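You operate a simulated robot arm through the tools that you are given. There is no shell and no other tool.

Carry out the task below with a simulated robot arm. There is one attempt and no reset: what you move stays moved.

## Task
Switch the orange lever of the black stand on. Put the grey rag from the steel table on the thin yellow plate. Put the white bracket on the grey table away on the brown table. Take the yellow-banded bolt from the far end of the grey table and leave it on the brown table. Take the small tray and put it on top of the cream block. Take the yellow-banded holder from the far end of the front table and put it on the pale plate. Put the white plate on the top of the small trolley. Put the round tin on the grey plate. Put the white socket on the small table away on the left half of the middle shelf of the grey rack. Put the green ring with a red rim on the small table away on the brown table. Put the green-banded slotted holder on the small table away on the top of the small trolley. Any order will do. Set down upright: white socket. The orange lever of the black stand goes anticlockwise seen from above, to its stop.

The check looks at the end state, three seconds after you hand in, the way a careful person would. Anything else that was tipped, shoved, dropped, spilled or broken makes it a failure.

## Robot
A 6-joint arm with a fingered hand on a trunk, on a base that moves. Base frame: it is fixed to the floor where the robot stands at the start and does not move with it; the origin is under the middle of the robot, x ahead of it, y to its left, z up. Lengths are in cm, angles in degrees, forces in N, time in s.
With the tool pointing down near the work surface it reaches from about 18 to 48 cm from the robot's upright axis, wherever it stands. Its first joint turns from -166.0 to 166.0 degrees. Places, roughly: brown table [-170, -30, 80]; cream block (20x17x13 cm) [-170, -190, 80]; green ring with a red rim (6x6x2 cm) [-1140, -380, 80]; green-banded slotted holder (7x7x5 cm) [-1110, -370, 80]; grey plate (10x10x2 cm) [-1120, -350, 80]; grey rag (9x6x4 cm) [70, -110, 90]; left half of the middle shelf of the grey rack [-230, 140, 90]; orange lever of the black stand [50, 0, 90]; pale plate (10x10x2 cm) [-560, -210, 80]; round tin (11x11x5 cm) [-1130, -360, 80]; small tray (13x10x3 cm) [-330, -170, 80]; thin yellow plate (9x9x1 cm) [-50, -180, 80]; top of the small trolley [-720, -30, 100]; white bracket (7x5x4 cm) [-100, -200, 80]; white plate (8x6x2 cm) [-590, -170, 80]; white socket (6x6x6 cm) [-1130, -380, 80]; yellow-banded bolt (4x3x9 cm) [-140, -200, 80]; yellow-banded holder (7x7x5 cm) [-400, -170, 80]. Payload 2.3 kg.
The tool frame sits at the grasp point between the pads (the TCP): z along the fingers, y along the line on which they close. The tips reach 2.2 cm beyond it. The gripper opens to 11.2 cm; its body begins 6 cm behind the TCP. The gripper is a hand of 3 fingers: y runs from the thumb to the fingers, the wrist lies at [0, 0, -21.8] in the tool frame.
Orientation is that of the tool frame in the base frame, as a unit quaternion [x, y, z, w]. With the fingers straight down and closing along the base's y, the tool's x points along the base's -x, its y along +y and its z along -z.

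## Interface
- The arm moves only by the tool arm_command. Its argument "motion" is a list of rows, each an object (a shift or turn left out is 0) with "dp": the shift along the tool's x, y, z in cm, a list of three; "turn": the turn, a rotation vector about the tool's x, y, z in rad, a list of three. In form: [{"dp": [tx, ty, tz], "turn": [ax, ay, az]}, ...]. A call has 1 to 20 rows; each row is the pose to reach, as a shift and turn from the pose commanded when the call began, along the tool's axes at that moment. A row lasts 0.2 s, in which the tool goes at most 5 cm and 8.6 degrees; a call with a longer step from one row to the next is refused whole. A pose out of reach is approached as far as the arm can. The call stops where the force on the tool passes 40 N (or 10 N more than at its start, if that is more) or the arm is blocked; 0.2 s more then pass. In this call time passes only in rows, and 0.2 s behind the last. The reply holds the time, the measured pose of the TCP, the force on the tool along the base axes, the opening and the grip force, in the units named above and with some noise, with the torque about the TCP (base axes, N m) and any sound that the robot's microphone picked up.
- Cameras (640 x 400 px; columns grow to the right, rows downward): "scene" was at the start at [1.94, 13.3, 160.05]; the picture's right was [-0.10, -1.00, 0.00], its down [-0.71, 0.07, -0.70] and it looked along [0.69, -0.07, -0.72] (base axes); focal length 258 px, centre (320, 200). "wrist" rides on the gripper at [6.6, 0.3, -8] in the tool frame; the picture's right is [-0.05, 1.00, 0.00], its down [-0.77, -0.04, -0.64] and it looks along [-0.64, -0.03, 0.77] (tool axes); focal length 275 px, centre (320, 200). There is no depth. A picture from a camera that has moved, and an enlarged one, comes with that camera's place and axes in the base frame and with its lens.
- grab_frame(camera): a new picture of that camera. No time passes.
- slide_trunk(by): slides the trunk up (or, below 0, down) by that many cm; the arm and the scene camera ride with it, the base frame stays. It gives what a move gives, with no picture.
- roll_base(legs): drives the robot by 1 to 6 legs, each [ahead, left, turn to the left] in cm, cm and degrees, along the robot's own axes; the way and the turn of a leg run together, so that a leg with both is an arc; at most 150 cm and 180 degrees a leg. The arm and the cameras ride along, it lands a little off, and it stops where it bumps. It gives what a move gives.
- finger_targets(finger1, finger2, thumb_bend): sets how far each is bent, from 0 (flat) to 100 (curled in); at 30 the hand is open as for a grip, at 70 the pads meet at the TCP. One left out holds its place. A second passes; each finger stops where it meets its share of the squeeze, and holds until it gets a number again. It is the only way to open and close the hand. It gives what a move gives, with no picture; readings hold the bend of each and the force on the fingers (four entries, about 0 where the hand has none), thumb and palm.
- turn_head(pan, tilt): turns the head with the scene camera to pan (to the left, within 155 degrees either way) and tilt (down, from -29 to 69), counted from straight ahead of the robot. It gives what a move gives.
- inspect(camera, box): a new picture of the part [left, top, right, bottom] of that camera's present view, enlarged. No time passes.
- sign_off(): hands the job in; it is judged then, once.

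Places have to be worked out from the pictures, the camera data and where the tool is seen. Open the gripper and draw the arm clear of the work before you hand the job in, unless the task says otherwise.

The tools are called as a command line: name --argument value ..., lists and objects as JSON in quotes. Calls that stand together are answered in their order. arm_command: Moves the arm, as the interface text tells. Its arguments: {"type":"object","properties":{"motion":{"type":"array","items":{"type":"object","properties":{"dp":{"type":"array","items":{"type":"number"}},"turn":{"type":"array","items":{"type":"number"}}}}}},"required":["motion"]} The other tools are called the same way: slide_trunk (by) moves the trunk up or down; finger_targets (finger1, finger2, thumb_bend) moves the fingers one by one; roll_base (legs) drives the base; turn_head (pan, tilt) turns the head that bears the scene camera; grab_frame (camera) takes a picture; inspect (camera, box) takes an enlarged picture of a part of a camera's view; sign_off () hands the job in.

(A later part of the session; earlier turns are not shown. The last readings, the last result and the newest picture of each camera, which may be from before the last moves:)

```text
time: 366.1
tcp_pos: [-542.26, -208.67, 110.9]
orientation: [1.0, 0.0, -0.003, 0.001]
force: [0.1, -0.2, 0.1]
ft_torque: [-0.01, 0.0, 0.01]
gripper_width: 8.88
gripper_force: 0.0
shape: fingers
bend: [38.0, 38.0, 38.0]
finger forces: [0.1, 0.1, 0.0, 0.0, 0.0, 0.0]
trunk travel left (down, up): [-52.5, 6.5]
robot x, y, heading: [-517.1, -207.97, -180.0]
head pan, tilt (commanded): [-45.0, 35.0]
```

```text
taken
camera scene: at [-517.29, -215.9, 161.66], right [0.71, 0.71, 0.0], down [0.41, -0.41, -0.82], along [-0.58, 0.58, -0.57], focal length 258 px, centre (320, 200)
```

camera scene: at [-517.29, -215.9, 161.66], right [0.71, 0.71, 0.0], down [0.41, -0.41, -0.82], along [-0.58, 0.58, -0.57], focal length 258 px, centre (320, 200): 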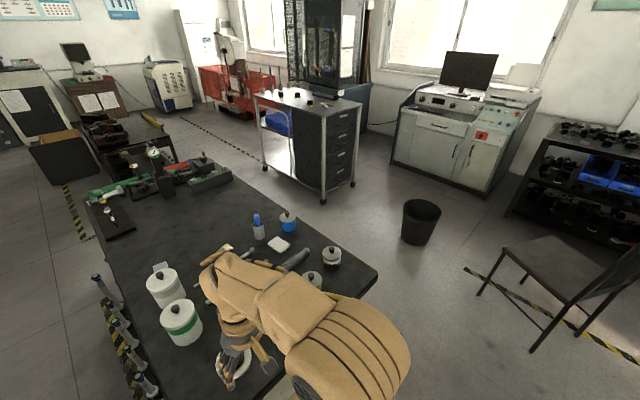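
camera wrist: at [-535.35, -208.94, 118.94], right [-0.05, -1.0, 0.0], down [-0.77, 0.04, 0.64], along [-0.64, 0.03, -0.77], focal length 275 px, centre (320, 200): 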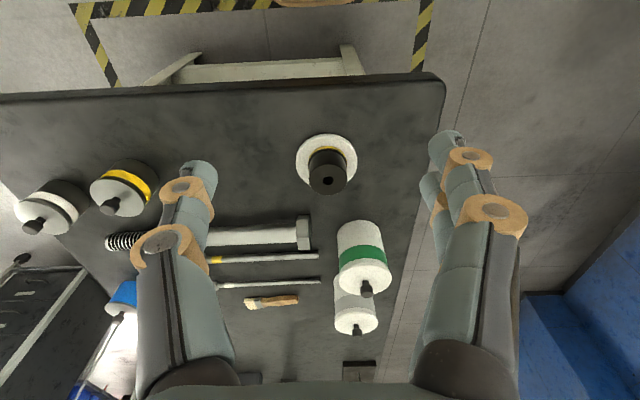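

Chair's nearest leg is at (-482, -75) and a bin at (-582, -37), leaving room. I back out, turn to face -y and move alongside the second table in front of the white plate.

roll_base --legs '[[-20, 0, 0], [0, 0, 90], [-86, 0, 0], [0, -91, 0]]'

turn_head --pan 0 --tilt 55

grab_frame --camera "scene"

grab_frame --camera "wrist"

```text
time: 380.1
tcp_pos: [-587.32, -146.44, 110.77]
orientation: [0.708, 0.707, -0.001, 0.003]
force: [-0.4, 0.4, 0.9]
ft_torque: [-0.05, 0.01, 0.02]
gripper_width: 8.88
gripper_force: 0.1
shape: fingers
bend: [38.0, 38.0, 38.0]
finger forces: [0.0, 0.0, 0.0, 0.0, 0.1, 0.1]
trunk travel left (down, up): [-52.5, 6.5]
robot x, y, heading: [-587.95, -121.21, -90.3]
head pan, tilt (commanded): [-45.0, 35.0]
```

```text
time: 381.2
tcp_pos: [-587.39, -146.55, 110.92]
orientation: [0.708, 0.706, -0.001, 0.003]
force: [0.1, -0.8, 0.5]
ft_torque: [-0.02, -0.06, -0.03]
gripper_width: 8.86
gripper_force: 0.0
shape: fingers
bend: [38.0, 38.0, 38.0]
finger forces: [0.1, 0.0, 0.0, 0.1, 0.1, 0.0]
trunk travel left (down, up): [-52.5, 6.5]
robot x, y, heading: [-587.94, -120.99, -89.9]
head pan, tilt (commanded): [0.0, 55.0]
```

```text
taken
camera scene: at [-574.09, -122.57, 158.83], right [-1.0, 0.0, 0.0], down [0.0, 0.82, -0.57], along [0.0, -0.57, -0.82], focal length 258 px, centre (320, 200)
```

scene: 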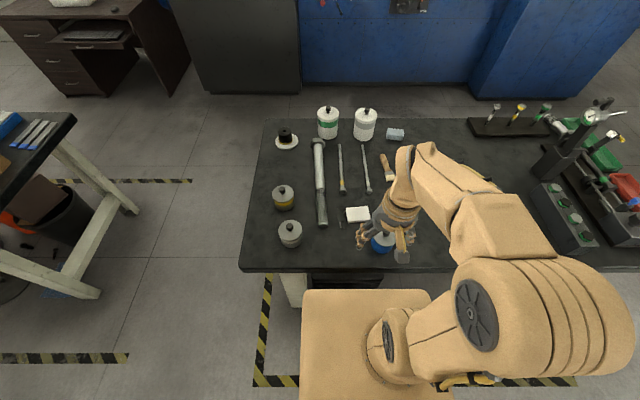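

```text
taken
camera wrist: at [-587.11, -139.83, 118.9], right [1.0, -0.05, 0.0], down [-0.04, -0.77, 0.64], along [-0.03, -0.64, -0.77], focal length 275 px, centre (320, 200)
```

wrist: 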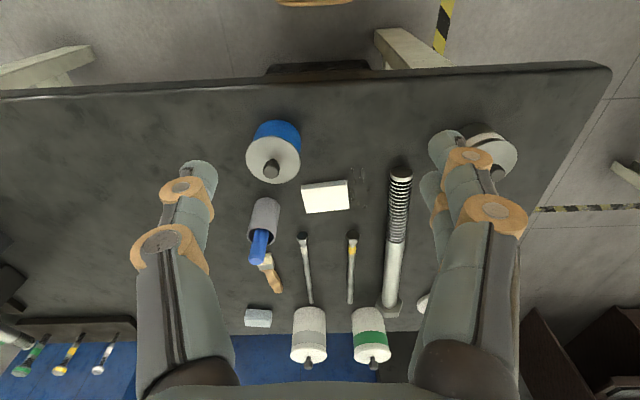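

I zoom on the white plate to get position and surroundings.

inspect --camera "wrist" --box '[230, 130, 430, 270]'

inspect --camera "scene" --box '[310, 170, 430, 270]'

```text
2.86 times, centred on (330, 200) of wrist
camera zoom: at [-587.11, -139.83, 118.9], right [1.0, -0.05, 0.0], down [-0.04, -0.77, 0.64], along [-0.03, -0.64, -0.77], focal length 786 px, centre (291, 200)
```

zoom: 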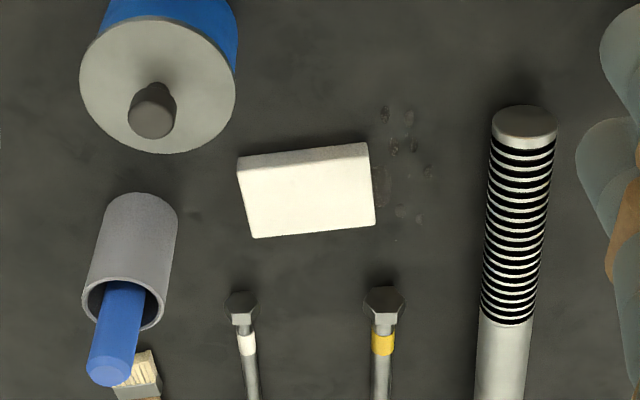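

```text
4.00 times, centred on (370, 220) of scene
camera zoom: at [-574.09, -122.57, 158.83], right [-1.0, 0.0, 0.0], down [0.0, 0.82, -0.57], along [0.0, -0.57, -0.82], focal length 1033 px, centre (120, 120)
```

zoom: 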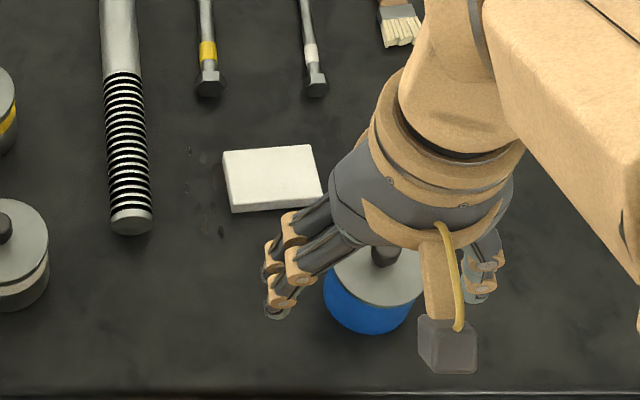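

White plate centre ≈ (-587.5, -170.7), about 8 cm along x and turned ~9°. I open to ~9.3 cm, align and move above it.

finger_targets --finger1 36 --finger2 36 --thumb_bend 36

arm_command --motion '[{"dp": [-3.5, 0, 2.2], "turn": [0, 0, -0.05]}, {"dp": [-7, 0, 4.4], "turn": [0, 0, -0.1]}, {"dp": [-10.5, 0, 6.6], "turn": [0, 0, -0.157]}, {"dp": [-14, 0, 8.8], "turn": [0, 0, -0.157]}, {"dp": [-17.5, 0, 11], "turn": [0, 0, -0.157]}, {"dp": [-21, -0.1, 13.4], "turn": [0, 0, -0.157]}, {"dp": [-24.2, -0.1, 15.9], "turn": [0, 0, -0.157]}]'

grab_frame --camera "wrist"

```text
time: 382.2
tcp_pos: [-587.39, -146.5, 110.88]
orientation: [0.708, 0.706, -0.002, 0.003]
force: [-0.7, -0.3, 0.9]
ft_torque: [0.01, -0.03, -0.01]
gripper_width: 9.48
gripper_force: 0.0
shape: fingers
bend: [36.0, 36.0, 36.0]
finger forces: [0.0, 0.0, 0.1, 0.0, 0.0, 0.1]
trunk travel left (down, up): [-52.5, 6.5]
robot x, y, heading: [-588.02, -121.69, -89.9]
head pan, tilt (commanded): [0.0, 55.0]
```

```text
time: 383.8
tcp_pos: [-587.76, -170.79, 95.13]
orientation: [0.65, 0.76, -0.002, 0.001]
force: [0.3, 0.1, 0.6]
ft_torque: [0.05, -0.01, -0.04]
gripper_width: 9.46
gripper_force: 0.2
shape: fingers
bend: [36.0, 36.0, 36.0]
finger forces: [0.0, 0.0, 0.1, 0.0, 0.0, 0.1]
trunk travel left (down, up): [-52.5, 6.5]
robot x, y, heading: [-587.86, -121.27, -90.1]
head pan, tilt (commanded): [0.0, 55.0]
```

```text
taken
camera wrist: at [-588.46, -164.19, 103.11], right [0.99, 0.11, 0.0], down [0.08, -0.77, 0.64], along [0.07, -0.63, -0.77], focal length 275 px, centre (320, 200)
```

wrist: 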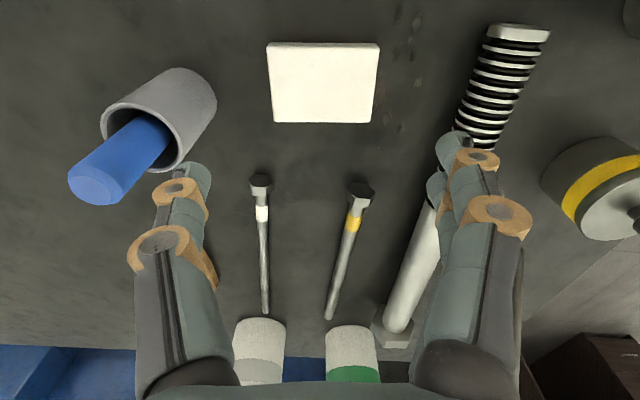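

Aligned exactly. I descend so the tips almost reach the table.

arm_command --motion '[{"dp": [0, 0.1, 3]}, {"dp": [0, 0.1, 6]}, {"dp": [0, 0.1, 9]}, {"dp": [0, 0.1, 11.5]}, {"dp": [0, 0.1, 12.6]}]'

grab_frame --camera "wrist"

```text
time: 385.0
tcp_pos: [-587.31, -170.03, 82.86]
orientation: [0.65, 0.76, -0.003, 0.003]
force: [0.8, -0.4, -0.9]
ft_torque: [-0.02, 0.05, 0.0]
gripper_width: 9.44
gripper_force: 0.1
shape: fingers
bend: [36.0, 36.0, 36.0]
finger forces: [0.0, 0.1, 0.0, 0.0, 0.1, 0.1]
out of reach, approached as far as the arm can: row 4, 5
trunk travel left (down, up): [-52.5, 6.5]
robot x, y, heading: [-588.08, -121.37, -89.9]
head pan, tilt (commanded): [0.0, 55.0]
```

```text
taken
camera wrist: at [-588.11, -163.26, 90.86], right [0.99, 0.11, 0.0], down [0.08, -0.76, 0.64], along [0.07, -0.64, -0.77], focal length 275 px, centre (320, 200)
```

wrist: 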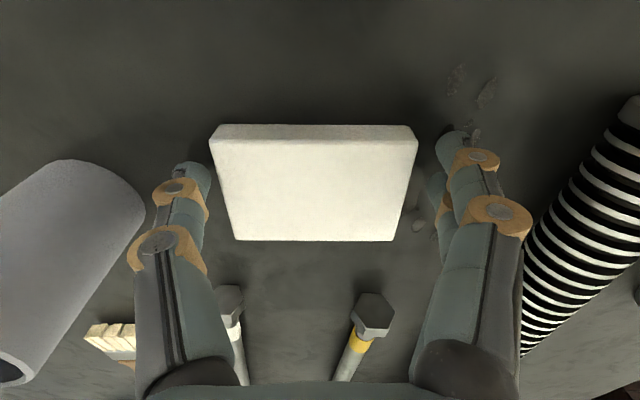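

The arm is at its reach limit 0.8 cm short; I lower the trunk by 1 cm instead.

slide_trunk --by -0.9

finger_targets --finger1 52 --finger2 52 --thumb_bend 52

grab_frame --camera "wrist"

```text
time: 385.6
tcp_pos: [-587.49, -169.96, 82.33]
orientation: [0.65, 0.76, -0.005, 0.005]
force: [-3.0, -6.9, 32.0]
ft_torque: [0.08, -0.62, -0.14]
gripper_width: 9.68
gripper_force: 15.8
shape: fingers
bend: [36.0, 36.0, 36.0]
finger forces: [13.0, 8.6, 0.1, 0.0, 10.3, 0.1]
trunk travel left (down, up): [-51.6, 7.4]
robot x, y, heading: [-587.89, -121.03, -89.7]
head pan, tilt (commanded): [0.0, 55.0]
```

```text
time: 386.1
tcp_pos: [-587.24, -170.06, 82.47]
orientation: [0.651, 0.759, -0.007, 0.008]
force: [2.3, 0.0, 35.6]
ft_torque: [0.28, -0.8, -0.12]
gripper_width: 7.94
gripper_force: 19.1
shape: fingers
bend: [43.0, 44.0, 47.0]
finger forces: [15.3, 11.6, 0.1, 0.0, 11.8, 0.1]
trunk travel left (down, up): [-51.6, 7.4]
robot x, y, heading: [-588.16, -121.33, -90.0]
head pan, tilt (commanded): [0.0, 55.0]
stopped: the force on the tool passed its limit at 46 N (the readings are from after the stop); the commanded pose is now the measured one
```

```text
taken
camera wrist: at [-588.03, -163.16, 90.44], right [0.99, 0.11, 0.0], down [0.08, -0.75, 0.65], along [0.07, -0.65, -0.76], focal length 275 px, centre (320, 200)
```

wrist: 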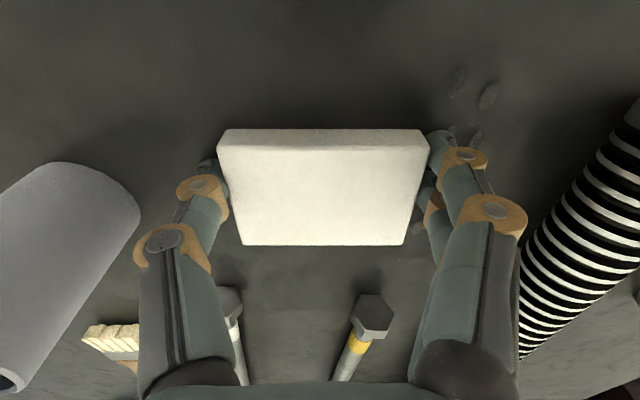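

The tips press the table (table ≈ 80.2), and the plate is already between the pads. I raise 0.6 cm and finish the grip.

arm_command --motion '[{"dp": [0, 0, -0.6]}]'

finger_targets --finger1 56 --finger2 56 --thumb_bend 58

grab_frame --camera "wrist"

```text
time: 386.4
tcp_pos: [-587.35, -170.03, 82.49]
orientation: [0.649, 0.761, -0.003, 0.003]
force: [2.9, 0.3, 5.6]
ft_torque: [0.06, -0.38, -0.02]
gripper_width: 7.66
gripper_force: 10.8
shape: fingers
bend: [43.0, 44.0, 47.0]
finger forces: [6.8, 6.7, 0.1, 0.0, 8.1, 0.1]
trunk travel left (down, up): [-51.6, 7.4]
robot x, y, heading: [-588.03, -121.22, -89.8]
head pan, tilt (commanded): [0.0, 55.0]
```

```text
time: 387.4
tcp_pos: [-587.4, -170.27, 82.65]
orientation: [0.65, 0.76, -0.003, 0.005]
force: [-0.8, -0.1, 0.7]
ft_torque: [0.01, -0.04, 0.04]
gripper_width: 7.54
gripper_force: 15.4
shape: fingers
bend: [43.0, 44.0, 49.0]
finger forces: [7.9, 7.7, 0.1, 0.0, 15.5, 0.1]
trunk travel left (down, up): [-51.6, 7.4]
robot x, y, heading: [-587.98, -121.2, -90.3]
head pan, tilt (commanded): [0.0, 55.0]
```

```text
taken
camera wrist: at [-588.08, -163.42, 90.66], right [0.99, 0.11, 0.0], down [0.08, -0.76, 0.64], along [0.07, -0.64, -0.77], focal length 275 px, centre (320, 200)
```

wrist: 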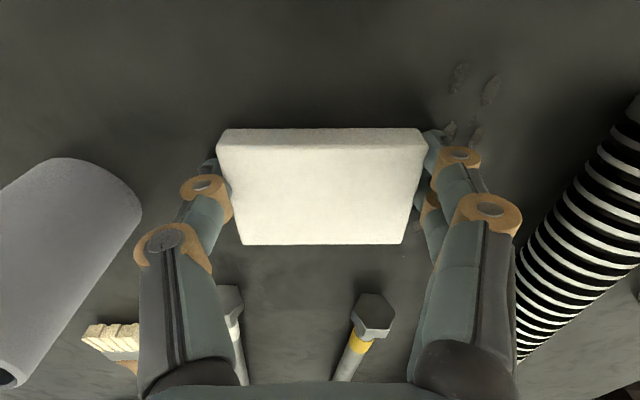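

Gripped at 15 N. I lift and check.

arm_command --motion '[{"dp": [0, 0, -1]}, {"dp": [0, 0, -3]}, {"dp": [0, 0, -6]}, {"dp": [0, 0, -10]}, {"dp": [0, 0, -14]}]'

grab_frame --camera "wrist"

```text
time: 388.6
tcp_pos: [-587.31, -171.59, 96.77]
orientation: [0.65, 0.76, -0.002, 0.002]
force: [0.2, -0.1, -2.7]
ft_torque: [0.05, 0.0, -0.03]
gripper_width: 7.51
gripper_force: 15.7
shape: fingers
bend: [44.0, 44.0, 49.0]
finger forces: [7.7, 7.8, 0.1, 0.0, 15.6, 0.0]
out of reach, approached as far as the arm can: row 2, 3, 4, 5
trunk travel left (down, up): [-51.6, 7.4]
robot x, y, heading: [-588.03, -121.71, -90.1]
head pan, tilt (commanded): [0.0, 55.0]
```

```text
taken
camera wrist: at [-588.04, -164.85, 104.67], right [0.99, 0.11, 0.0], down [0.08, -0.76, 0.64], along [0.07, -0.64, -0.77], focal length 275 px, centre (320, 200)
```

wrist: 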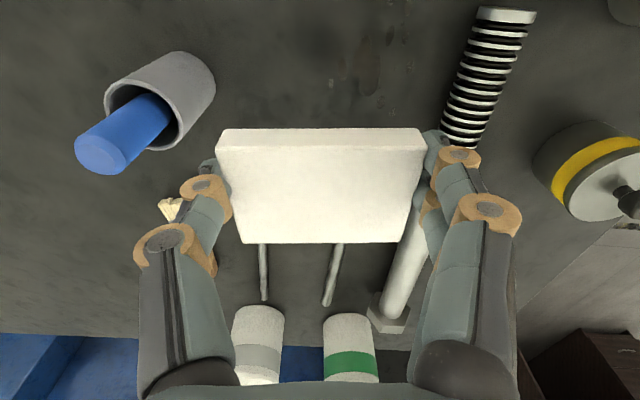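

The plate is held (2.7 N). I retract over the jar at safe height, back off and head toward the trolley to inspect its top.

arm_command --motion '[{"dp": [1.5, 0.2, -4]}, {"dp": [5, 0.7, -7]}, {"dp": [9, 1.2, -9]}, {"dp": [13, 1.7, -10.5]}, {"dp": [17, 2.2, -12]}, {"dp": [21, 2.7, -13]}, {"dp": [24.4, 3.2, -14]}]'

roll_base --legs '[[-18, 0, 0], [0, 0, -90], [40, 0, 0]]'

turn_head --pan -25 --tilt 35

grab_frame --camera "scene"

grab_frame --camera "wrist"

```text
time: 390.2
tcp_pos: [-587.69, -166.06, 116.02]
orientation: [0.65, 0.76, -0.001, 0.003]
force: [-0.1, 0.0, -2.8]
ft_torque: [0.04, 0.0, 0.0]
gripper_width: 7.56
gripper_force: 15.1
shape: fingers
bend: [44.0, 45.0, 49.0]
finger forces: [8.1, 7.8, 0.2, 0.0, 15.8, 0.0]
out of reach, approached as far as the arm can: row 1, 2, 3, 4, 5, 6, 7
trunk travel left (down, up): [-51.6, 7.4]
robot x, y, heading: [-587.72, -121.37, -89.9]
head pan, tilt (commanded): [0.0, 55.0]
```

```text
time: 397.7
tcp_pos: [-672.47, -102.03, 116.06]
orientation: [0.998, 0.065, -0.003, 0.001]
force: [-0.5, -0.3, -4.1]
ft_torque: [-0.03, -0.04, -0.01]
gripper_width: 7.54
gripper_force: 15.2
shape: fingers
bend: [44.0, 45.0, 49.0]
finger forces: [7.9, 7.7, 0.0, 0.0, 15.5, 0.0]
trunk travel left (down, up): [-51.6, 7.4]
robot x, y, heading: [-627.94, -102.62, 178.8]
head pan, tilt (commanded): [0.0, 55.0]
```

```text
time: 398.6
tcp_pos: [-672.4, -102.07, 116.08]
orientation: [0.998, 0.066, -0.002, 0.001]
force: [-1.0, -0.5, -3.7]
ft_torque: [-0.01, -0.06, 0.05]
gripper_width: 7.52
gripper_force: 15.0
shape: fingers
bend: [44.0, 45.0, 49.0]
finger forces: [7.8, 7.7, 0.1, 0.0, 15.5, 0.0]
trunk travel left (down, up): [-51.6, 7.4]
robot x, y, heading: [-627.9, -103.2, 178.6]
head pan, tilt (commanded): [-25.0, 35.0]
```

```text
taken
camera scene: at [-630.23, -112.93, 160.75], right [0.44, 0.9, 0.0], down [0.52, -0.25, -0.82], along [-0.73, 0.36, -0.57], focal length 258 px, centre (320, 200)
```

scene: 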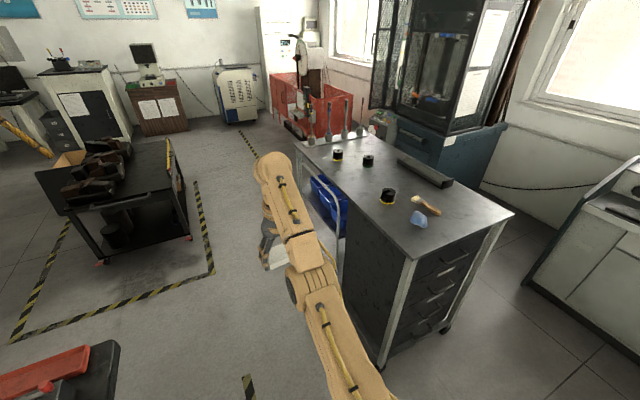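

```text
taken
camera wrist: at [-665.76, -101.38, 124.06], right [0.09, -1.0, 0.0], down [-0.77, -0.07, 0.64], along [-0.64, -0.06, -0.77], focal length 275 px, centre (320, 200)
```

wrist: 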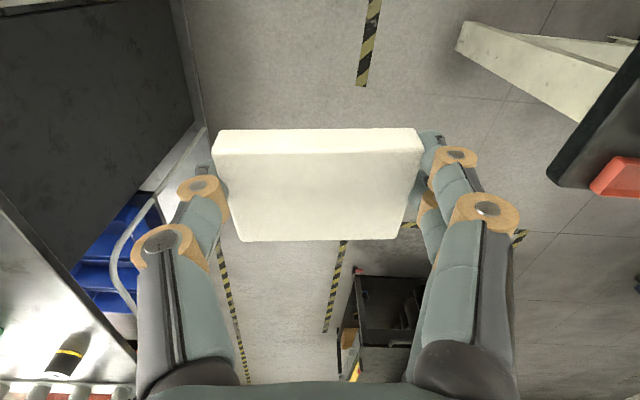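

The hand stayed extended, but it's clear of everything. I zoom on the trolley's top to choose a free spot.

inspect --camera "scene" --box '[280, 110, 530, 280]'

```text
2.35 times, centred on (405, 195) of scene
camera zoom: at [-630.23, -112.93, 160.75], right [0.44, 0.9, 0.0], down [0.52, -0.25, -0.82], along [-0.73, 0.36, -0.57], focal length 607 px, centre (120, 212)
```

zoom: 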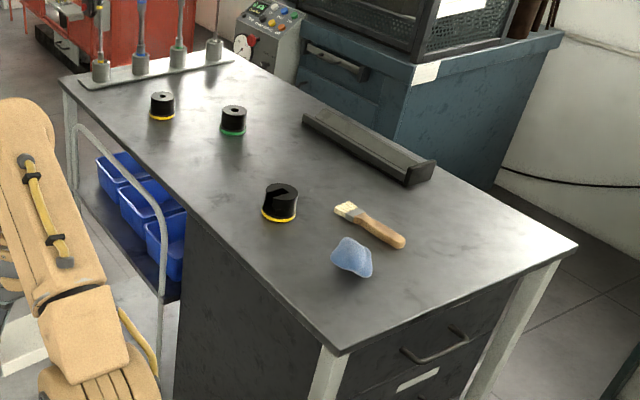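

The trolley's top (z ≈ 100) is free at its east end around (-677, -25). I retract the hand, then drive to face that end.

arm_command --motion '[{"dp": [4, 0.5, 1]}, {"dp": [8, 1, 2]}, {"dp": [12, 1.6, 3]}, {"dp": [15.9, 2.1, 4]}]'

roll_base --legs '[[0, -77, 1.3]]'

turn_head --pan 0 --tilt 50

grab_frame --camera "scene"

grab_frame --camera "wrist"

```text
time: 399.6
tcp_pos: [-672.3, -102.05, 115.98]
orientation: [0.998, 0.067, -0.002, 0.0]
force: [-0.4, 0.6, -3.5]
ft_torque: [0.0, -0.06, -0.02]
gripper_width: 7.54
gripper_force: 15.4
shape: fingers
bend: [44.0, 45.0, 49.0]
finger forces: [7.9, 7.8, 0.0, 0.0, 15.5, 0.0]
out of reach, approached as far as the arm can: row 1, 2, 3, 4
trunk travel left (down, up): [-51.6, 7.4]
robot x, y, heading: [-627.91, -102.75, 178.7]
head pan, tilt (commanded): [-25.0, 35.0]
```

```text
time: 403.7
tcp_pos: [-671.07, -26.77, 116.04]
orientation: [0.998, 0.07, -0.003, 0.002]
force: [0.1, -0.4, -2.8]
ft_torque: [0.03, 0.01, 0.0]
gripper_width: 7.53
gripper_force: 15.5
shape: fingers
bend: [44.0, 45.0, 49.0]
finger forces: [7.9, 7.5, 0.1, 0.0, 15.5, 0.0]
trunk travel left (down, up): [-51.6, 7.4]
robot x, y, heading: [-626.74, -26.92, 179.3]
head pan, tilt (commanded): [-25.0, 35.0]
```

```text
time: 404.6
tcp_pos: [-670.97, -26.87, 116.0]
orientation: [0.998, 0.07, -0.002, 0.001]
force: [0.1, 0.5, -3.6]
ft_torque: [0.0, -0.08, 0.0]
gripper_width: 7.55
gripper_force: 15.0
shape: fingers
bend: [44.0, 45.0, 49.0]
finger forces: [7.9, 7.8, 0.1, 0.0, 15.5, 0.0]
trunk travel left (down, up): [-51.6, 7.4]
robot x, y, heading: [-626.69, -27.11, 179.3]
head pan, tilt (commanded): [0.0, 50.0]
```

```text
taken
camera scene: at [-628.55, -41.07, 158.58], right [0.02, 1.0, 0.0], down [0.77, -0.01, -0.64], along [-0.64, 0.01, -0.77], focal length 258 px, centre (320, 200)
```

scene: 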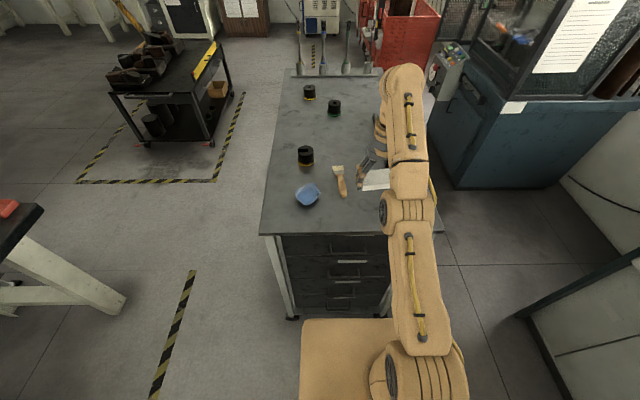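

```text
taken
camera wrist: at [-664.39, -26.08, 124.06], right [0.09, -1.0, 0.0], down [-0.76, -0.07, 0.64], along [-0.64, -0.06, -0.77], focal length 275 px, centre (320, 200)
```

wrist: 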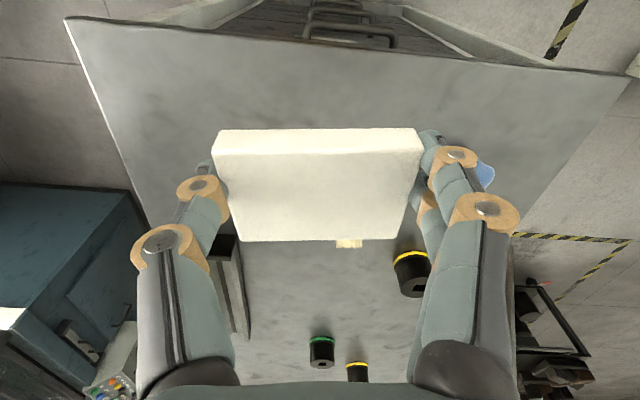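

The east edge of the trolley is at x ≈ -669 and the brush lies at y ≈ -34, so I aim the plate at about (-678, -19.5). I shift the robot accordingly.

roll_base --legs '[[7, -7.5, 0.7]]'

arm_command --motion '[{"dp": [0, 0, 2]}, {"dp": [0, 0, 4]}]'

grab_frame --camera "scene"

grab_frame --camera "wrist"

```text
time: 405.7
tcp_pos: [-677.98, -19.9, 116.06]
orientation: [0.997, 0.076, -0.002, 0.001]
force: [0.4, -0.3, -3.4]
ft_torque: [-0.02, -0.05, 0.02]
gripper_width: 7.54
gripper_force: 15.9
shape: fingers
bend: [44.0, 45.0, 49.0]
finger forces: [7.9, 7.6, 0.0, 0.1, 15.5, 0.0]
trunk travel left (down, up): [-51.6, 7.4]
robot x, y, heading: [-633.5, -19.61, 179.9]
head pan, tilt (commanded): [0.0, 50.0]
```

```text
time: 406.3
tcp_pos: [-677.85, -19.85, 115.87]
orientation: [0.997, 0.077, -0.001, 0.001]
force: [0.3, -0.9, -3.3]
ft_torque: [0.04, -0.06, 0.01]
gripper_width: 7.52
gripper_force: 15.9
shape: fingers
bend: [44.0, 45.0, 49.0]
finger forces: [7.9, 7.6, 0.0, 0.0, 15.4, 0.1]
out of reach, approached as far as the arm can: row 1, 2
trunk travel left (down, up): [-51.6, 7.4]
robot x, y, heading: [-633.55, -19.64, 180.1]
head pan, tilt (commanded): [0.0, 50.0]
```

```text
taken
camera scene: at [-635.29, -33.52, 158.58], right [0.0, 1.0, 0.0], down [0.77, 0.0, -0.64], along [-0.64, 0.0, -0.77], focal length 258 px, centre (320, 200)
```

scene: 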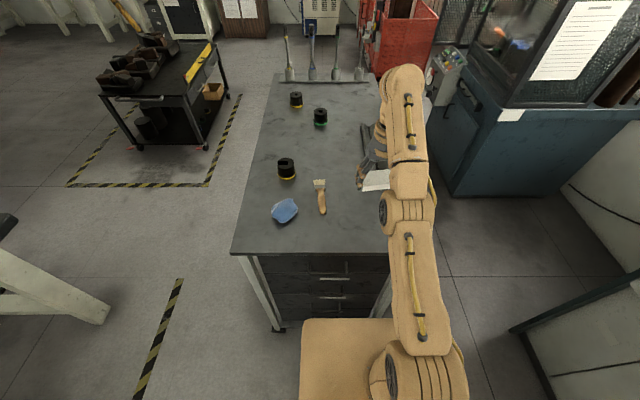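

```text
taken
camera wrist: at [-671.37, -19.01, 123.9], right [0.11, -0.99, 0.0], down [-0.77, -0.08, 0.64], along [-0.63, -0.07, -0.77], focal length 275 px, centre (320, 200)
```

wrist: 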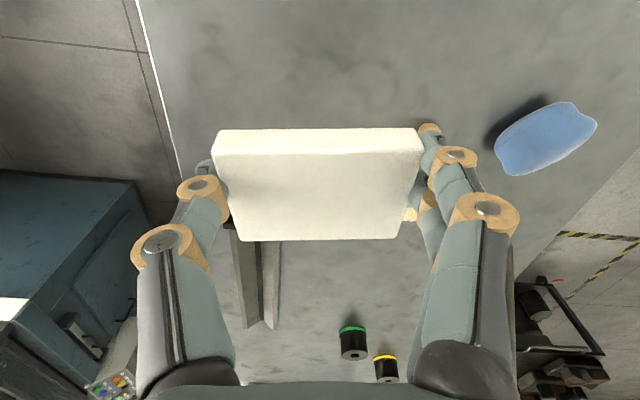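

The arm is fully stretched and the solver cannot bend it, but the plate is exactly above the wanted spot, so I lower it with the trunk instead.

slide_trunk --by -9.5

grab_frame --camera "wrist"

inspect --camera "scene" --box '[260, 120, 460, 270]'

```text
time: 407.6
tcp_pos: [-677.97, -19.77, 106.36]
orientation: [0.997, 0.077, -0.001, 0.001]
force: [-0.3, -0.2, -3.8]
ft_torque: [-0.01, -0.08, 0.0]
gripper_width: 7.55
gripper_force: 15.6
shape: fingers
bend: [44.0, 45.0, 49.0]
finger forces: [7.9, 7.6, 0.0, 0.0, 15.4, 0.0]
trunk travel left (down, up): [-42.1, 16.9]
robot x, y, heading: [-633.11, -19.34, 180.1]
head pan, tilt (commanded): [0.0, 50.0]
```

```text
taken
camera wrist: at [-671.35, -19.02, 114.41], right [0.11, -0.99, 0.0], down [-0.77, -0.08, 0.64], along [-0.63, -0.07, -0.77], focal length 275 px, centre (320, 200)
```

wrist: 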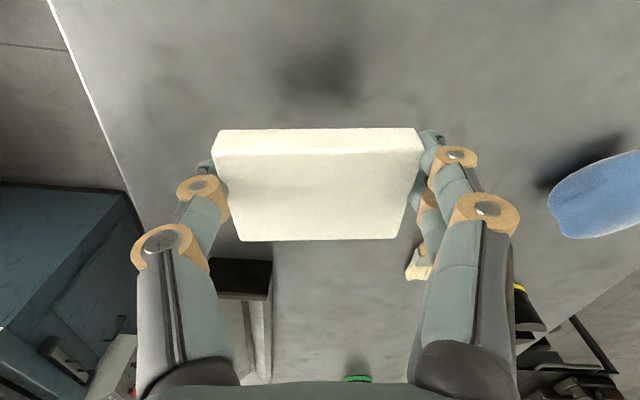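

```text
2.67 times, centred on (360, 195) of scene
camera zoom: at [-635.27, -33.53, 149.08], right [0.0, 1.0, 0.0], down [0.77, 0.0, -0.64], along [-0.64, 0.0, -0.77], focal length 688 px, centre (213, 213)
```

zoom: 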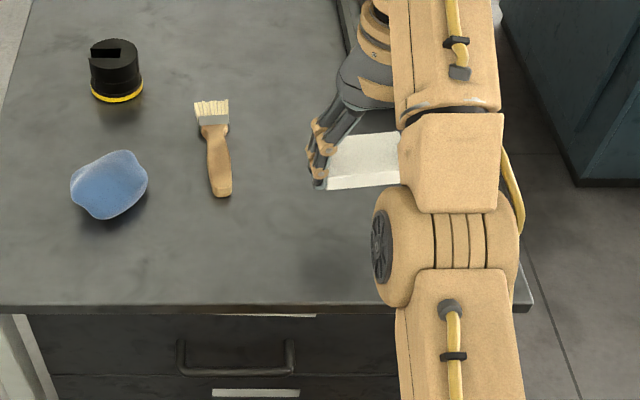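

Parallax of the brush suggests the trolley top may be lower, around 94–97. I keep lowering in small trunk steps while watching the force.

slide_trunk --by -4

grab_frame --camera "wrist"

```text
time: 408.4
tcp_pos: [-677.9, -19.78, 102.3]
orientation: [0.997, 0.076, -0.001, 0.001]
force: [0.1, 0.1, -4.1]
ft_torque: [-0.01, -0.05, -0.01]
gripper_width: 7.55
gripper_force: 15.5
shape: fingers
bend: [44.0, 45.0, 49.0]
finger forces: [7.9, 7.5, 0.1, 0.0, 15.4, 0.0]
trunk travel left (down, up): [-38.1, 20.9]
robot x, y, heading: [-633.14, -19.45, 179.9]
head pan, tilt (commanded): [0.0, 50.0]
```

```text
taken
camera wrist: at [-671.35, -19.02, 110.4], right [0.11, -0.99, 0.0], down [-0.77, -0.08, 0.64], along [-0.63, -0.07, -0.77], focal length 275 px, centre (320, 200)
```

wrist: 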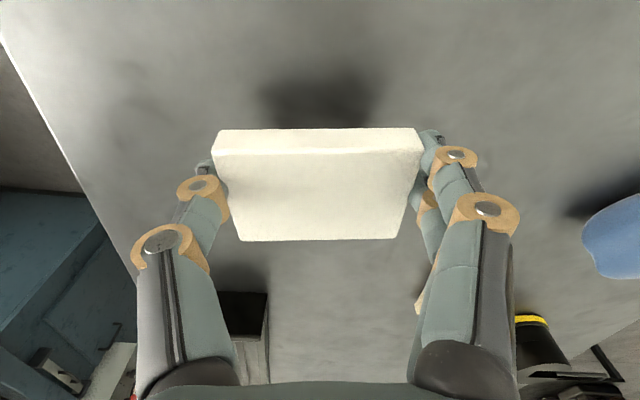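

The rag's parallax gives a top height near 94.5. I lower 4 cm more, then in half-centimetre steps.

slide_trunk --by -3.5

slide_trunk --by -0.8

slide_trunk --by -0.6

```text
time: 409.2
tcp_pos: [-678.03, -19.85, 98.87]
orientation: [0.997, 0.077, -0.001, 0.001]
force: [0.5, 0.0, -2.9]
ft_torque: [-0.01, -0.03, -0.02]
gripper_width: 7.54
gripper_force: 15.7
shape: fingers
bend: [44.0, 45.0, 49.0]
finger forces: [7.9, 7.6, 0.0, 0.0, 15.4, 0.1]
trunk travel left (down, up): [-34.6, 24.4]
robot x, y, heading: [-633.04, -19.33, 180.0]
head pan, tilt (commanded): [0.0, 50.0]
```

```text
time: 409.8
tcp_pos: [-677.96, -19.88, 98.03]
orientation: [0.997, 0.076, -0.001, 0.002]
force: [-0.4, 0.0, -2.7]
ft_torque: [0.02, -0.05, 0.05]
gripper_width: 7.55
gripper_force: 15.7
shape: fingers
bend: [44.0, 45.0, 50.0]
finger forces: [7.9, 7.6, 0.1, 0.1, 15.3, 0.0]
trunk travel left (down, up): [-33.8, 25.2]
robot x, y, heading: [-633.35, -19.38, 180.1]
head pan, tilt (commanded): [0.0, 50.0]
```

```text
time: 410.4
tcp_pos: [-677.85, -19.73, 97.58]
orientation: [0.997, 0.077, -0.003, 0.001]
force: [-5.8, 1.2, 17.2]
ft_torque: [-0.92, 0.01, -0.26]
gripper_width: 7.55
gripper_force: 22.8
shape: fingers
bend: [45.0, 46.0, 50.0]
finger forces: [16.1, 13.7, 0.0, 0.0, 15.3, 0.0]
trunk travel left (down, up): [-33.2, 25.8]
robot x, y, heading: [-633.97, -19.78, 179.8]
head pan, tilt (commanded): [0.0, 50.0]
```

Contact at z ≈ 97.6 (top ≈ 95). I open the hand gently.

slide_trunk --by 0.3

finger_targets --finger1 36 --finger2 36 --thumb_bend 36

grab_frame --camera "wrist"

```text
time: 410.9
tcp_pos: [-677.95, -19.73, 97.84]
orientation: [0.997, 0.077, 0.0, 0.001]
force: [1.0, 0.6, -1.2]
ft_torque: [-0.05, 0.0, -0.03]
gripper_width: 7.54
gripper_force: 15.5
shape: fingers
bend: [44.0, 46.0, 50.0]
finger forces: [7.5, 7.2, 0.1, 0.0, 15.2, 0.0]
trunk travel left (down, up): [-33.5, 25.5]
robot x, y, heading: [-633.01, -19.29, 179.8]
head pan, tilt (commanded): [0.0, 50.0]
```

```text
time: 411.9
tcp_pos: [-677.97, -19.79, 97.75]
orientation: [0.997, 0.078, 0.0, 0.001]
force: [-0.6, 0.5, -0.1]
ft_torque: [0.02, 0.01, -0.02]
gripper_width: 9.43
gripper_force: 0.0
shape: fingers
bend: [36.0, 36.0, 36.0]
finger forces: [0.1, 0.0, 0.0, 0.1, 0.0, 0.0]
trunk travel left (down, up): [-33.5, 25.5]
robot x, y, heading: [-633.53, -19.3, 179.9]
head pan, tilt (commanded): [0.0, 50.0]
```

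```text
taken
camera wrist: at [-671.32, -19.02, 105.82], right [0.11, -0.99, 0.0], down [-0.77, -0.08, 0.64], along [-0.63, -0.07, -0.77], focal length 275 px, centre (320, 200)
```

wrist: 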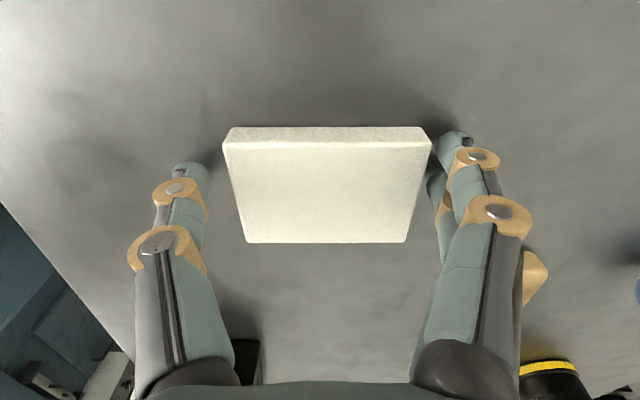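

The white plate rests on the trolley. I raise with the trunk, then try to unbend the arm.

slide_trunk --by 18

arm_command --motion '[{"dp": [5, 0, 0]}, {"dp": [10, 0, 0]}, {"dp": [15, 0, 0]}, {"dp": [18, 0, 2]}]'

grab_frame --camera "scene"

```text
time: 413.9
tcp_pos: [-677.91, -19.82, 115.79]
orientation: [0.997, 0.077, -0.001, 0.001]
force: [0.1, 0.4, 0.0]
ft_torque: [-0.01, 0.0, -0.01]
gripper_width: 9.42
gripper_force: 0.1
shape: fingers
bend: [36.0, 36.0, 36.0]
finger forces: [0.0, 0.0, 0.0, 0.1, 0.0, 0.0]
trunk travel left (down, up): [-51.5, 7.5]
robot x, y, heading: [-633.49, -19.71, 180.0]
head pan, tilt (commanded): [0.0, 50.0]
```

```text
time: 414.9
tcp_pos: [-660.13, -17.07, 113.81]
orientation: [0.997, 0.076, -0.001, 0.001]
force: [0.6, -0.6, 0.0]
ft_torque: [0.01, 0.0, 0.02]
gripper_width: 9.48
gripper_force: 0.0
shape: fingers
bend: [36.0, 36.0, 36.0]
finger forces: [0.1, 0.0, 0.0, 0.0, 0.1, 0.0]
trunk travel left (down, up): [-51.5, 7.5]
robot x, y, heading: [-633.29, -19.27, 179.8]
head pan, tilt (commanded): [0.0, 50.0]
```

```text
taken
camera scene: at [-635.15, -33.53, 158.48], right [0.0, 1.0, 0.0], down [0.77, 0.0, -0.64], along [-0.64, 0.0, -0.77], focal length 258 px, centre (320, 200)
```

scene: 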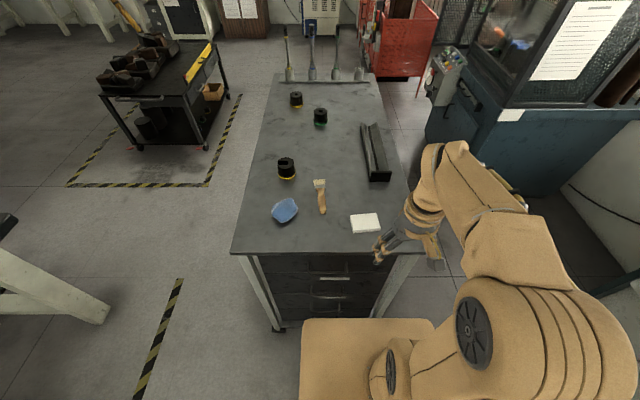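

The white plate is on the trolley and the arm is free again. The remaining four items are at the small table near (-1130, -370); I look ahead to plan the route.

turn_head --pan 30 --tilt 18

grab_frame --camera "scene"

turn_head --pan 0 --tilt 20

grab_frame --camera "scene"

```text
time: 415.8
tcp_pos: [-660.19, -17.08, 113.76]
orientation: [0.997, 0.077, -0.001, 0.001]
force: [0.0, 0.4, 0.4]
ft_torque: [-0.03, -0.02, 0.01]
gripper_width: 9.49
gripper_force: 0.1
shape: fingers
bend: [36.0, 36.0, 36.0]
finger forces: [0.0, 0.1, 0.0, 0.0, 0.1, 0.1]
trunk travel left (down, up): [-51.5, 7.5]
robot x, y, heading: [-633.43, -19.44, 180.2]
head pan, tilt (commanded): [30.0, 18.0]
```

```text
taken
camera scene: at [-635.62, -38.2, 163.36], right [-0.5, 0.87, 0.0], down [0.27, 0.15, -0.95], along [-0.82, -0.47, -0.31], focal length 258 px, centre (320, 200)
```

scene: 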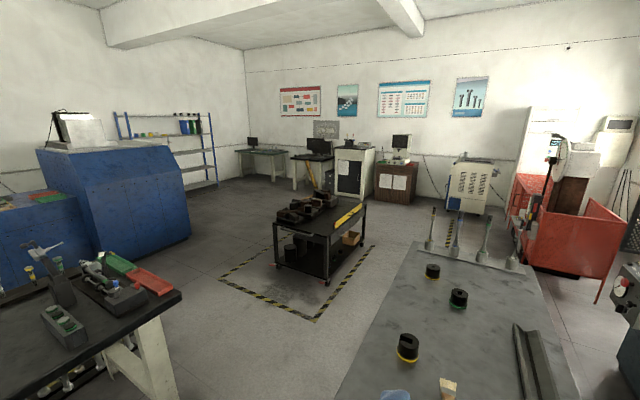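

```text
time: 416.8
tcp_pos: [-660.3, -17.13, 113.87]
orientation: [0.997, 0.077, 0.0, 0.0]
force: [0.6, 0.8, 0.4]
ft_torque: [0.01, 0.0, 0.01]
gripper_width: 9.49
gripper_force: 0.1
shape: fingers
bend: [36.0, 36.0, 36.0]
finger forces: [0.1, 0.0, 0.0, 0.0, 0.1, 0.0]
trunk travel left (down, up): [-51.5, 7.5]
robot x, y, heading: [-633.66, -19.72, 179.8]
head pan, tilt (commanded): [0.0, 20.0]
```

```text
taken
camera scene: at [-636.83, -33.55, 163.04], right [0.0, 1.0, 0.0], down [0.34, 0.0, -0.94], along [-0.94, 0.0, -0.34], focal length 258 px, centre (320, 200)
```

scene: 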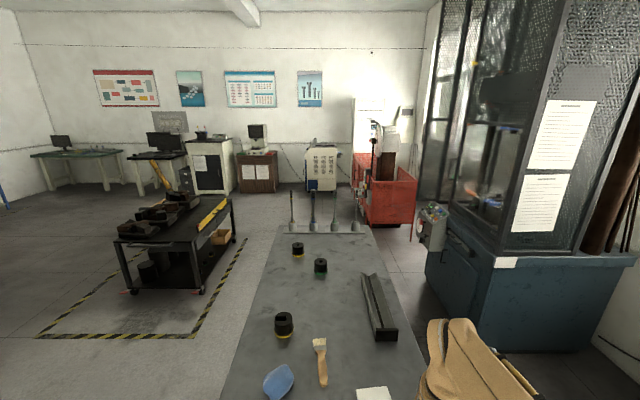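

The small table is the desk with the monitor at the far wall. I drive south past the trolley end, then west along y ≈ -101, north of the black cart.

roll_base --legs '[[0, 82, 0], [120, 0, 0], [120, 0, 0], [100, 0, 0]]'

turn_head --pan 50 --tilt 25

grab_frame --camera "scene"

```text
time: 437.4
tcp_pos: [-999.03, -111.02, 113.8]
orientation: [0.996, 0.093, -0.001, 0.001]
force: [0.3, 0.5, 0.2]
ft_torque: [0.03, 0.01, 0.01]
gripper_width: 9.48
gripper_force: 0.1
shape: fingers
bend: [36.0, 36.0, 36.0]
finger forces: [0.0, 0.1, 0.1, 0.0, 0.0, 0.0]
trunk travel left (down, up): [-51.5, 7.5]
robot x, y, heading: [-972.24, -112.45, -178.2]
head pan, tilt (commanded): [0.0, 20.0]
```

```text
time: 438.6
tcp_pos: [-999.02, -111.08, 113.88]
orientation: [0.996, 0.093, -0.001, 0.001]
force: [-0.2, -0.6, -0.1]
ft_torque: [0.02, -0.05, -0.01]
gripper_width: 9.51
gripper_force: 0.0
shape: fingers
bend: [36.0, 36.0, 36.0]
finger forces: [0.0, 0.1, 0.0, 0.0, 0.0, 0.0]
trunk travel left (down, up): [-51.5, 7.5]
robot x, y, heading: [-971.8, -112.79, -177.9]
head pan, tilt (commanded): [50.0, 25.0]
```

```text
taken
camera scene: at [-971.52, -133.74, 162.23], right [-0.78, 0.62, 0.0], down [0.26, 0.33, -0.91], along [-0.56, -0.71, -0.42], focal length 258 px, centre (320, 200)
```

scene: 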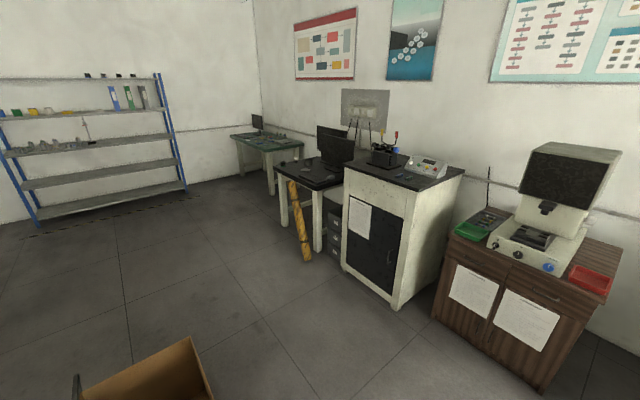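

I zoom toward the desk to identify the small table and its items.

inspect --camera "scene" --box '[220, 100, 400, 220]'

```text
3.33 times, centred on (310, 160) of scene
camera zoom: at [-971.52, -133.74, 162.23], right [-0.78, 0.62, 0.0], down [0.26, 0.33, -0.91], along [-0.56, -0.71, -0.42], focal length 860 px, centre (353, 333)
```

zoom: 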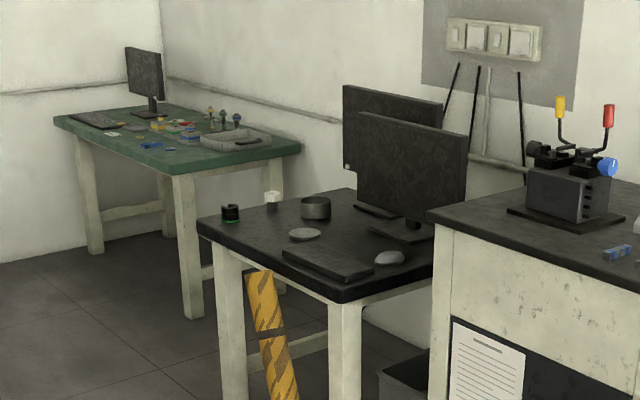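

The small black table holds the green-banded holder, white socket, tin and grey plate near its left end; a striped tube leans on its near side. I drive over to stand in front of it.

roll_base --legs '[[55, 0, 0], [0, 0, 88], [130, 0, 0], [120, 0, 0], [0, 0, -90]]'

turn_head --pan 0 --tilt 38

grab_frame --camera "scene"

```text
time: 461.2
tcp_pos: [-1052.01, -365.74, 113.76]
orientation: [0.995, 0.097, 0.0, 0.001]
force: [0.3, 0.2, 0.1]
ft_torque: [0.04, -0.02, 0.01]
gripper_width: 9.48
gripper_force: 0.0
shape: fingers
bend: [36.0, 36.0, 36.0]
finger forces: [0.0, 0.0, 0.0, 0.1, 0.0, 0.1]
trunk travel left (down, up): [-51.5, 7.5]
robot x, y, heading: [-1025.13, -366.98, -177.8]
head pan, tilt (commanded): [50.0, 25.0]
```

```text
time: 462.4
tcp_pos: [-1051.97, -365.69, 113.81]
orientation: [0.995, 0.097, 0.0, 0.0]
force: [0.6, 0.3, -1.0]
ft_torque: [0.02, -0.05, 0.02]
gripper_width: 9.49
gripper_force: 0.1
shape: fingers
bend: [36.0, 36.0, 36.0]
finger forces: [0.1, 0.1, 0.1, 0.0, 0.0, 0.0]
trunk travel left (down, up): [-51.5, 7.5]
robot x, y, heading: [-1025.41, -367.45, -177.6]
head pan, tilt (commanded): [0.0, 38.0]
```

```text
taken
camera scene: at [-1027.28, -381.26, 160.2], right [-0.04, 1.0, 0.0], down [0.61, 0.02, -0.79], along [-0.79, -0.03, -0.62], focal length 258 px, centre (320, 200)
```

scene: 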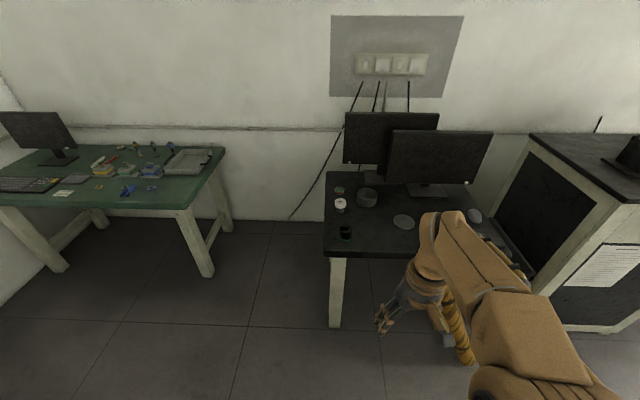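

inspect --camera "scene" --box '[310, 160, 490, 290]'

grab_frame --camera "wrist"

```text
3.08 times, centred on (400, 225) of scene
camera zoom: at [-1027.28, -381.26, 160.2], right [-0.04, 1.0, 0.0], down [0.61, 0.02, -0.79], along [-0.79, -0.03, -0.62], focal length 794 px, centre (74, 123)
```

zoom: 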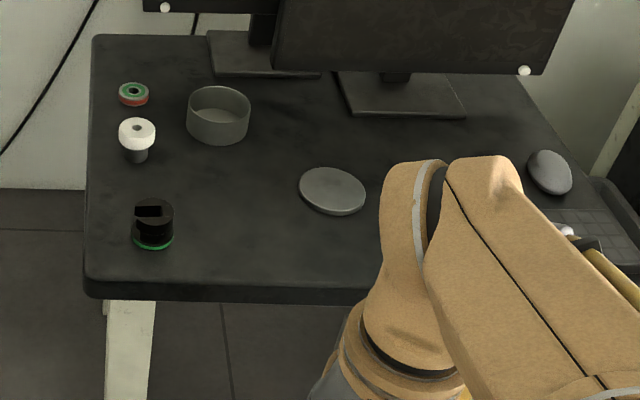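

```text
taken
camera wrist: at [-1045.41, -364.69, 121.84], right [0.15, -0.99, 0.0], down [-0.76, -0.11, 0.64], along [-0.63, -0.09, -0.77], focal length 275 px, centre (320, 200)
```

wrist: 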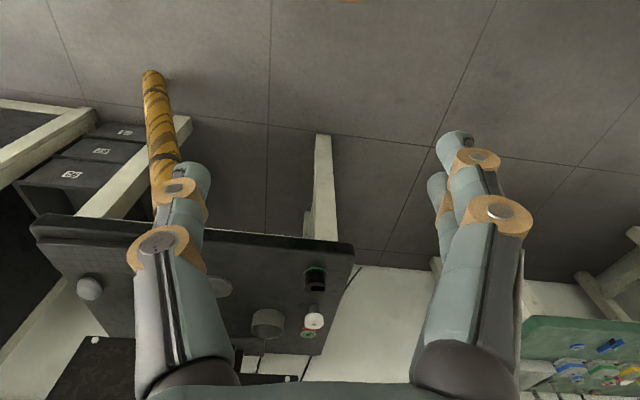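

All items are visible: holder (-1106.7, -373), socket (-1124.6, -375), ring (-1140, -375), open tin (-1132, -361), grey plate (-1116.7, -346). I move up close to the table edge, between its left leg and the striped tube.

roll_base --legs '[[41, -17, -2.3]]'

turn_head --pan 0 --tilt 55

grab_frame --camera "scene"

grab_frame --camera "wrist"

```text
time: 465.1
tcp_pos: [-1092.79, -348.71, 113.73]
orientation: [0.997, 0.077, -0.001, 0.001]
force: [0.1, 0.3, 0.4]
ft_torque: [0.01, 0.01, -0.01]
gripper_width: 9.5
gripper_force: 0.1
shape: fingers
bend: [36.0, 36.0, 36.0]
finger forces: [0.0, 0.0, 0.0, 0.1, 0.1, 0.0]
trunk travel left (down, up): [-51.5, 7.5]
robot x, y, heading: [-1065.93, -351.36, 180.1]
head pan, tilt (commanded): [0.0, 38.0]
```

```text
time: 465.9
tcp_pos: [-1092.79, -348.8, 113.85]
orientation: [0.997, 0.077, -0.001, 0.001]
force: [0.2, 0.8, 0.2]
ft_torque: [-0.02, 0.01, -0.02]
gripper_width: 9.49
gripper_force: 0.1
shape: fingers
bend: [36.0, 36.0, 36.0]
finger forces: [0.0, 0.1, 0.1, 0.0, 0.1, 0.1]
trunk travel left (down, up): [-51.5, 7.5]
robot x, y, heading: [-1065.98, -350.94, 180.2]
head pan, tilt (commanded): [0.0, 55.0]
```

```text
taken
camera scene: at [-1067.26, -365.2, 157.84], right [0.0, 1.0, 0.0], down [0.82, 0.0, -0.57], along [-0.57, 0.0, -0.82], focal length 258 px, centre (320, 200)
```

scene: 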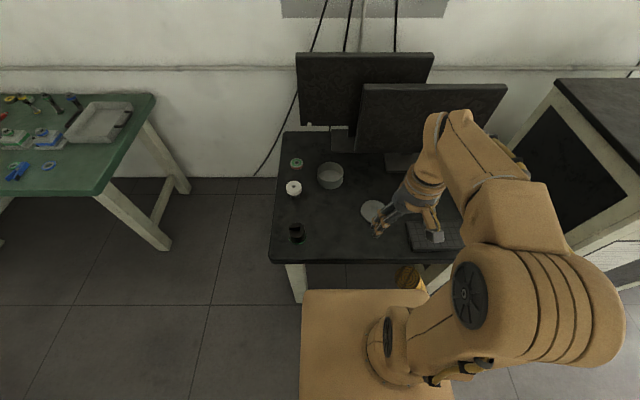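

```text
taken
camera wrist: at [-1086.17, -347.95, 121.85], right [0.11, -0.99, 0.0], down [-0.77, -0.08, 0.64], along [-0.63, -0.07, -0.77], focal length 275 px, centre (320, 200)
```

wrist: 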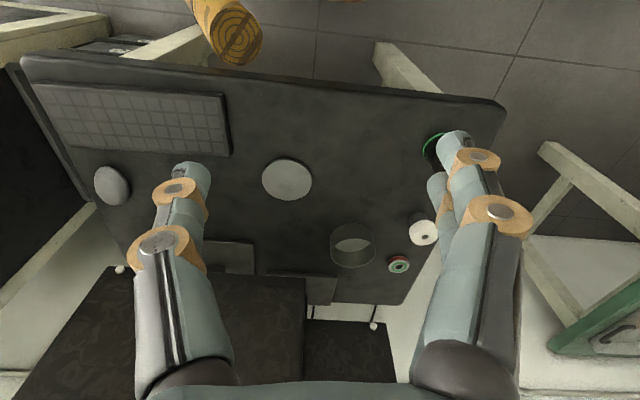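

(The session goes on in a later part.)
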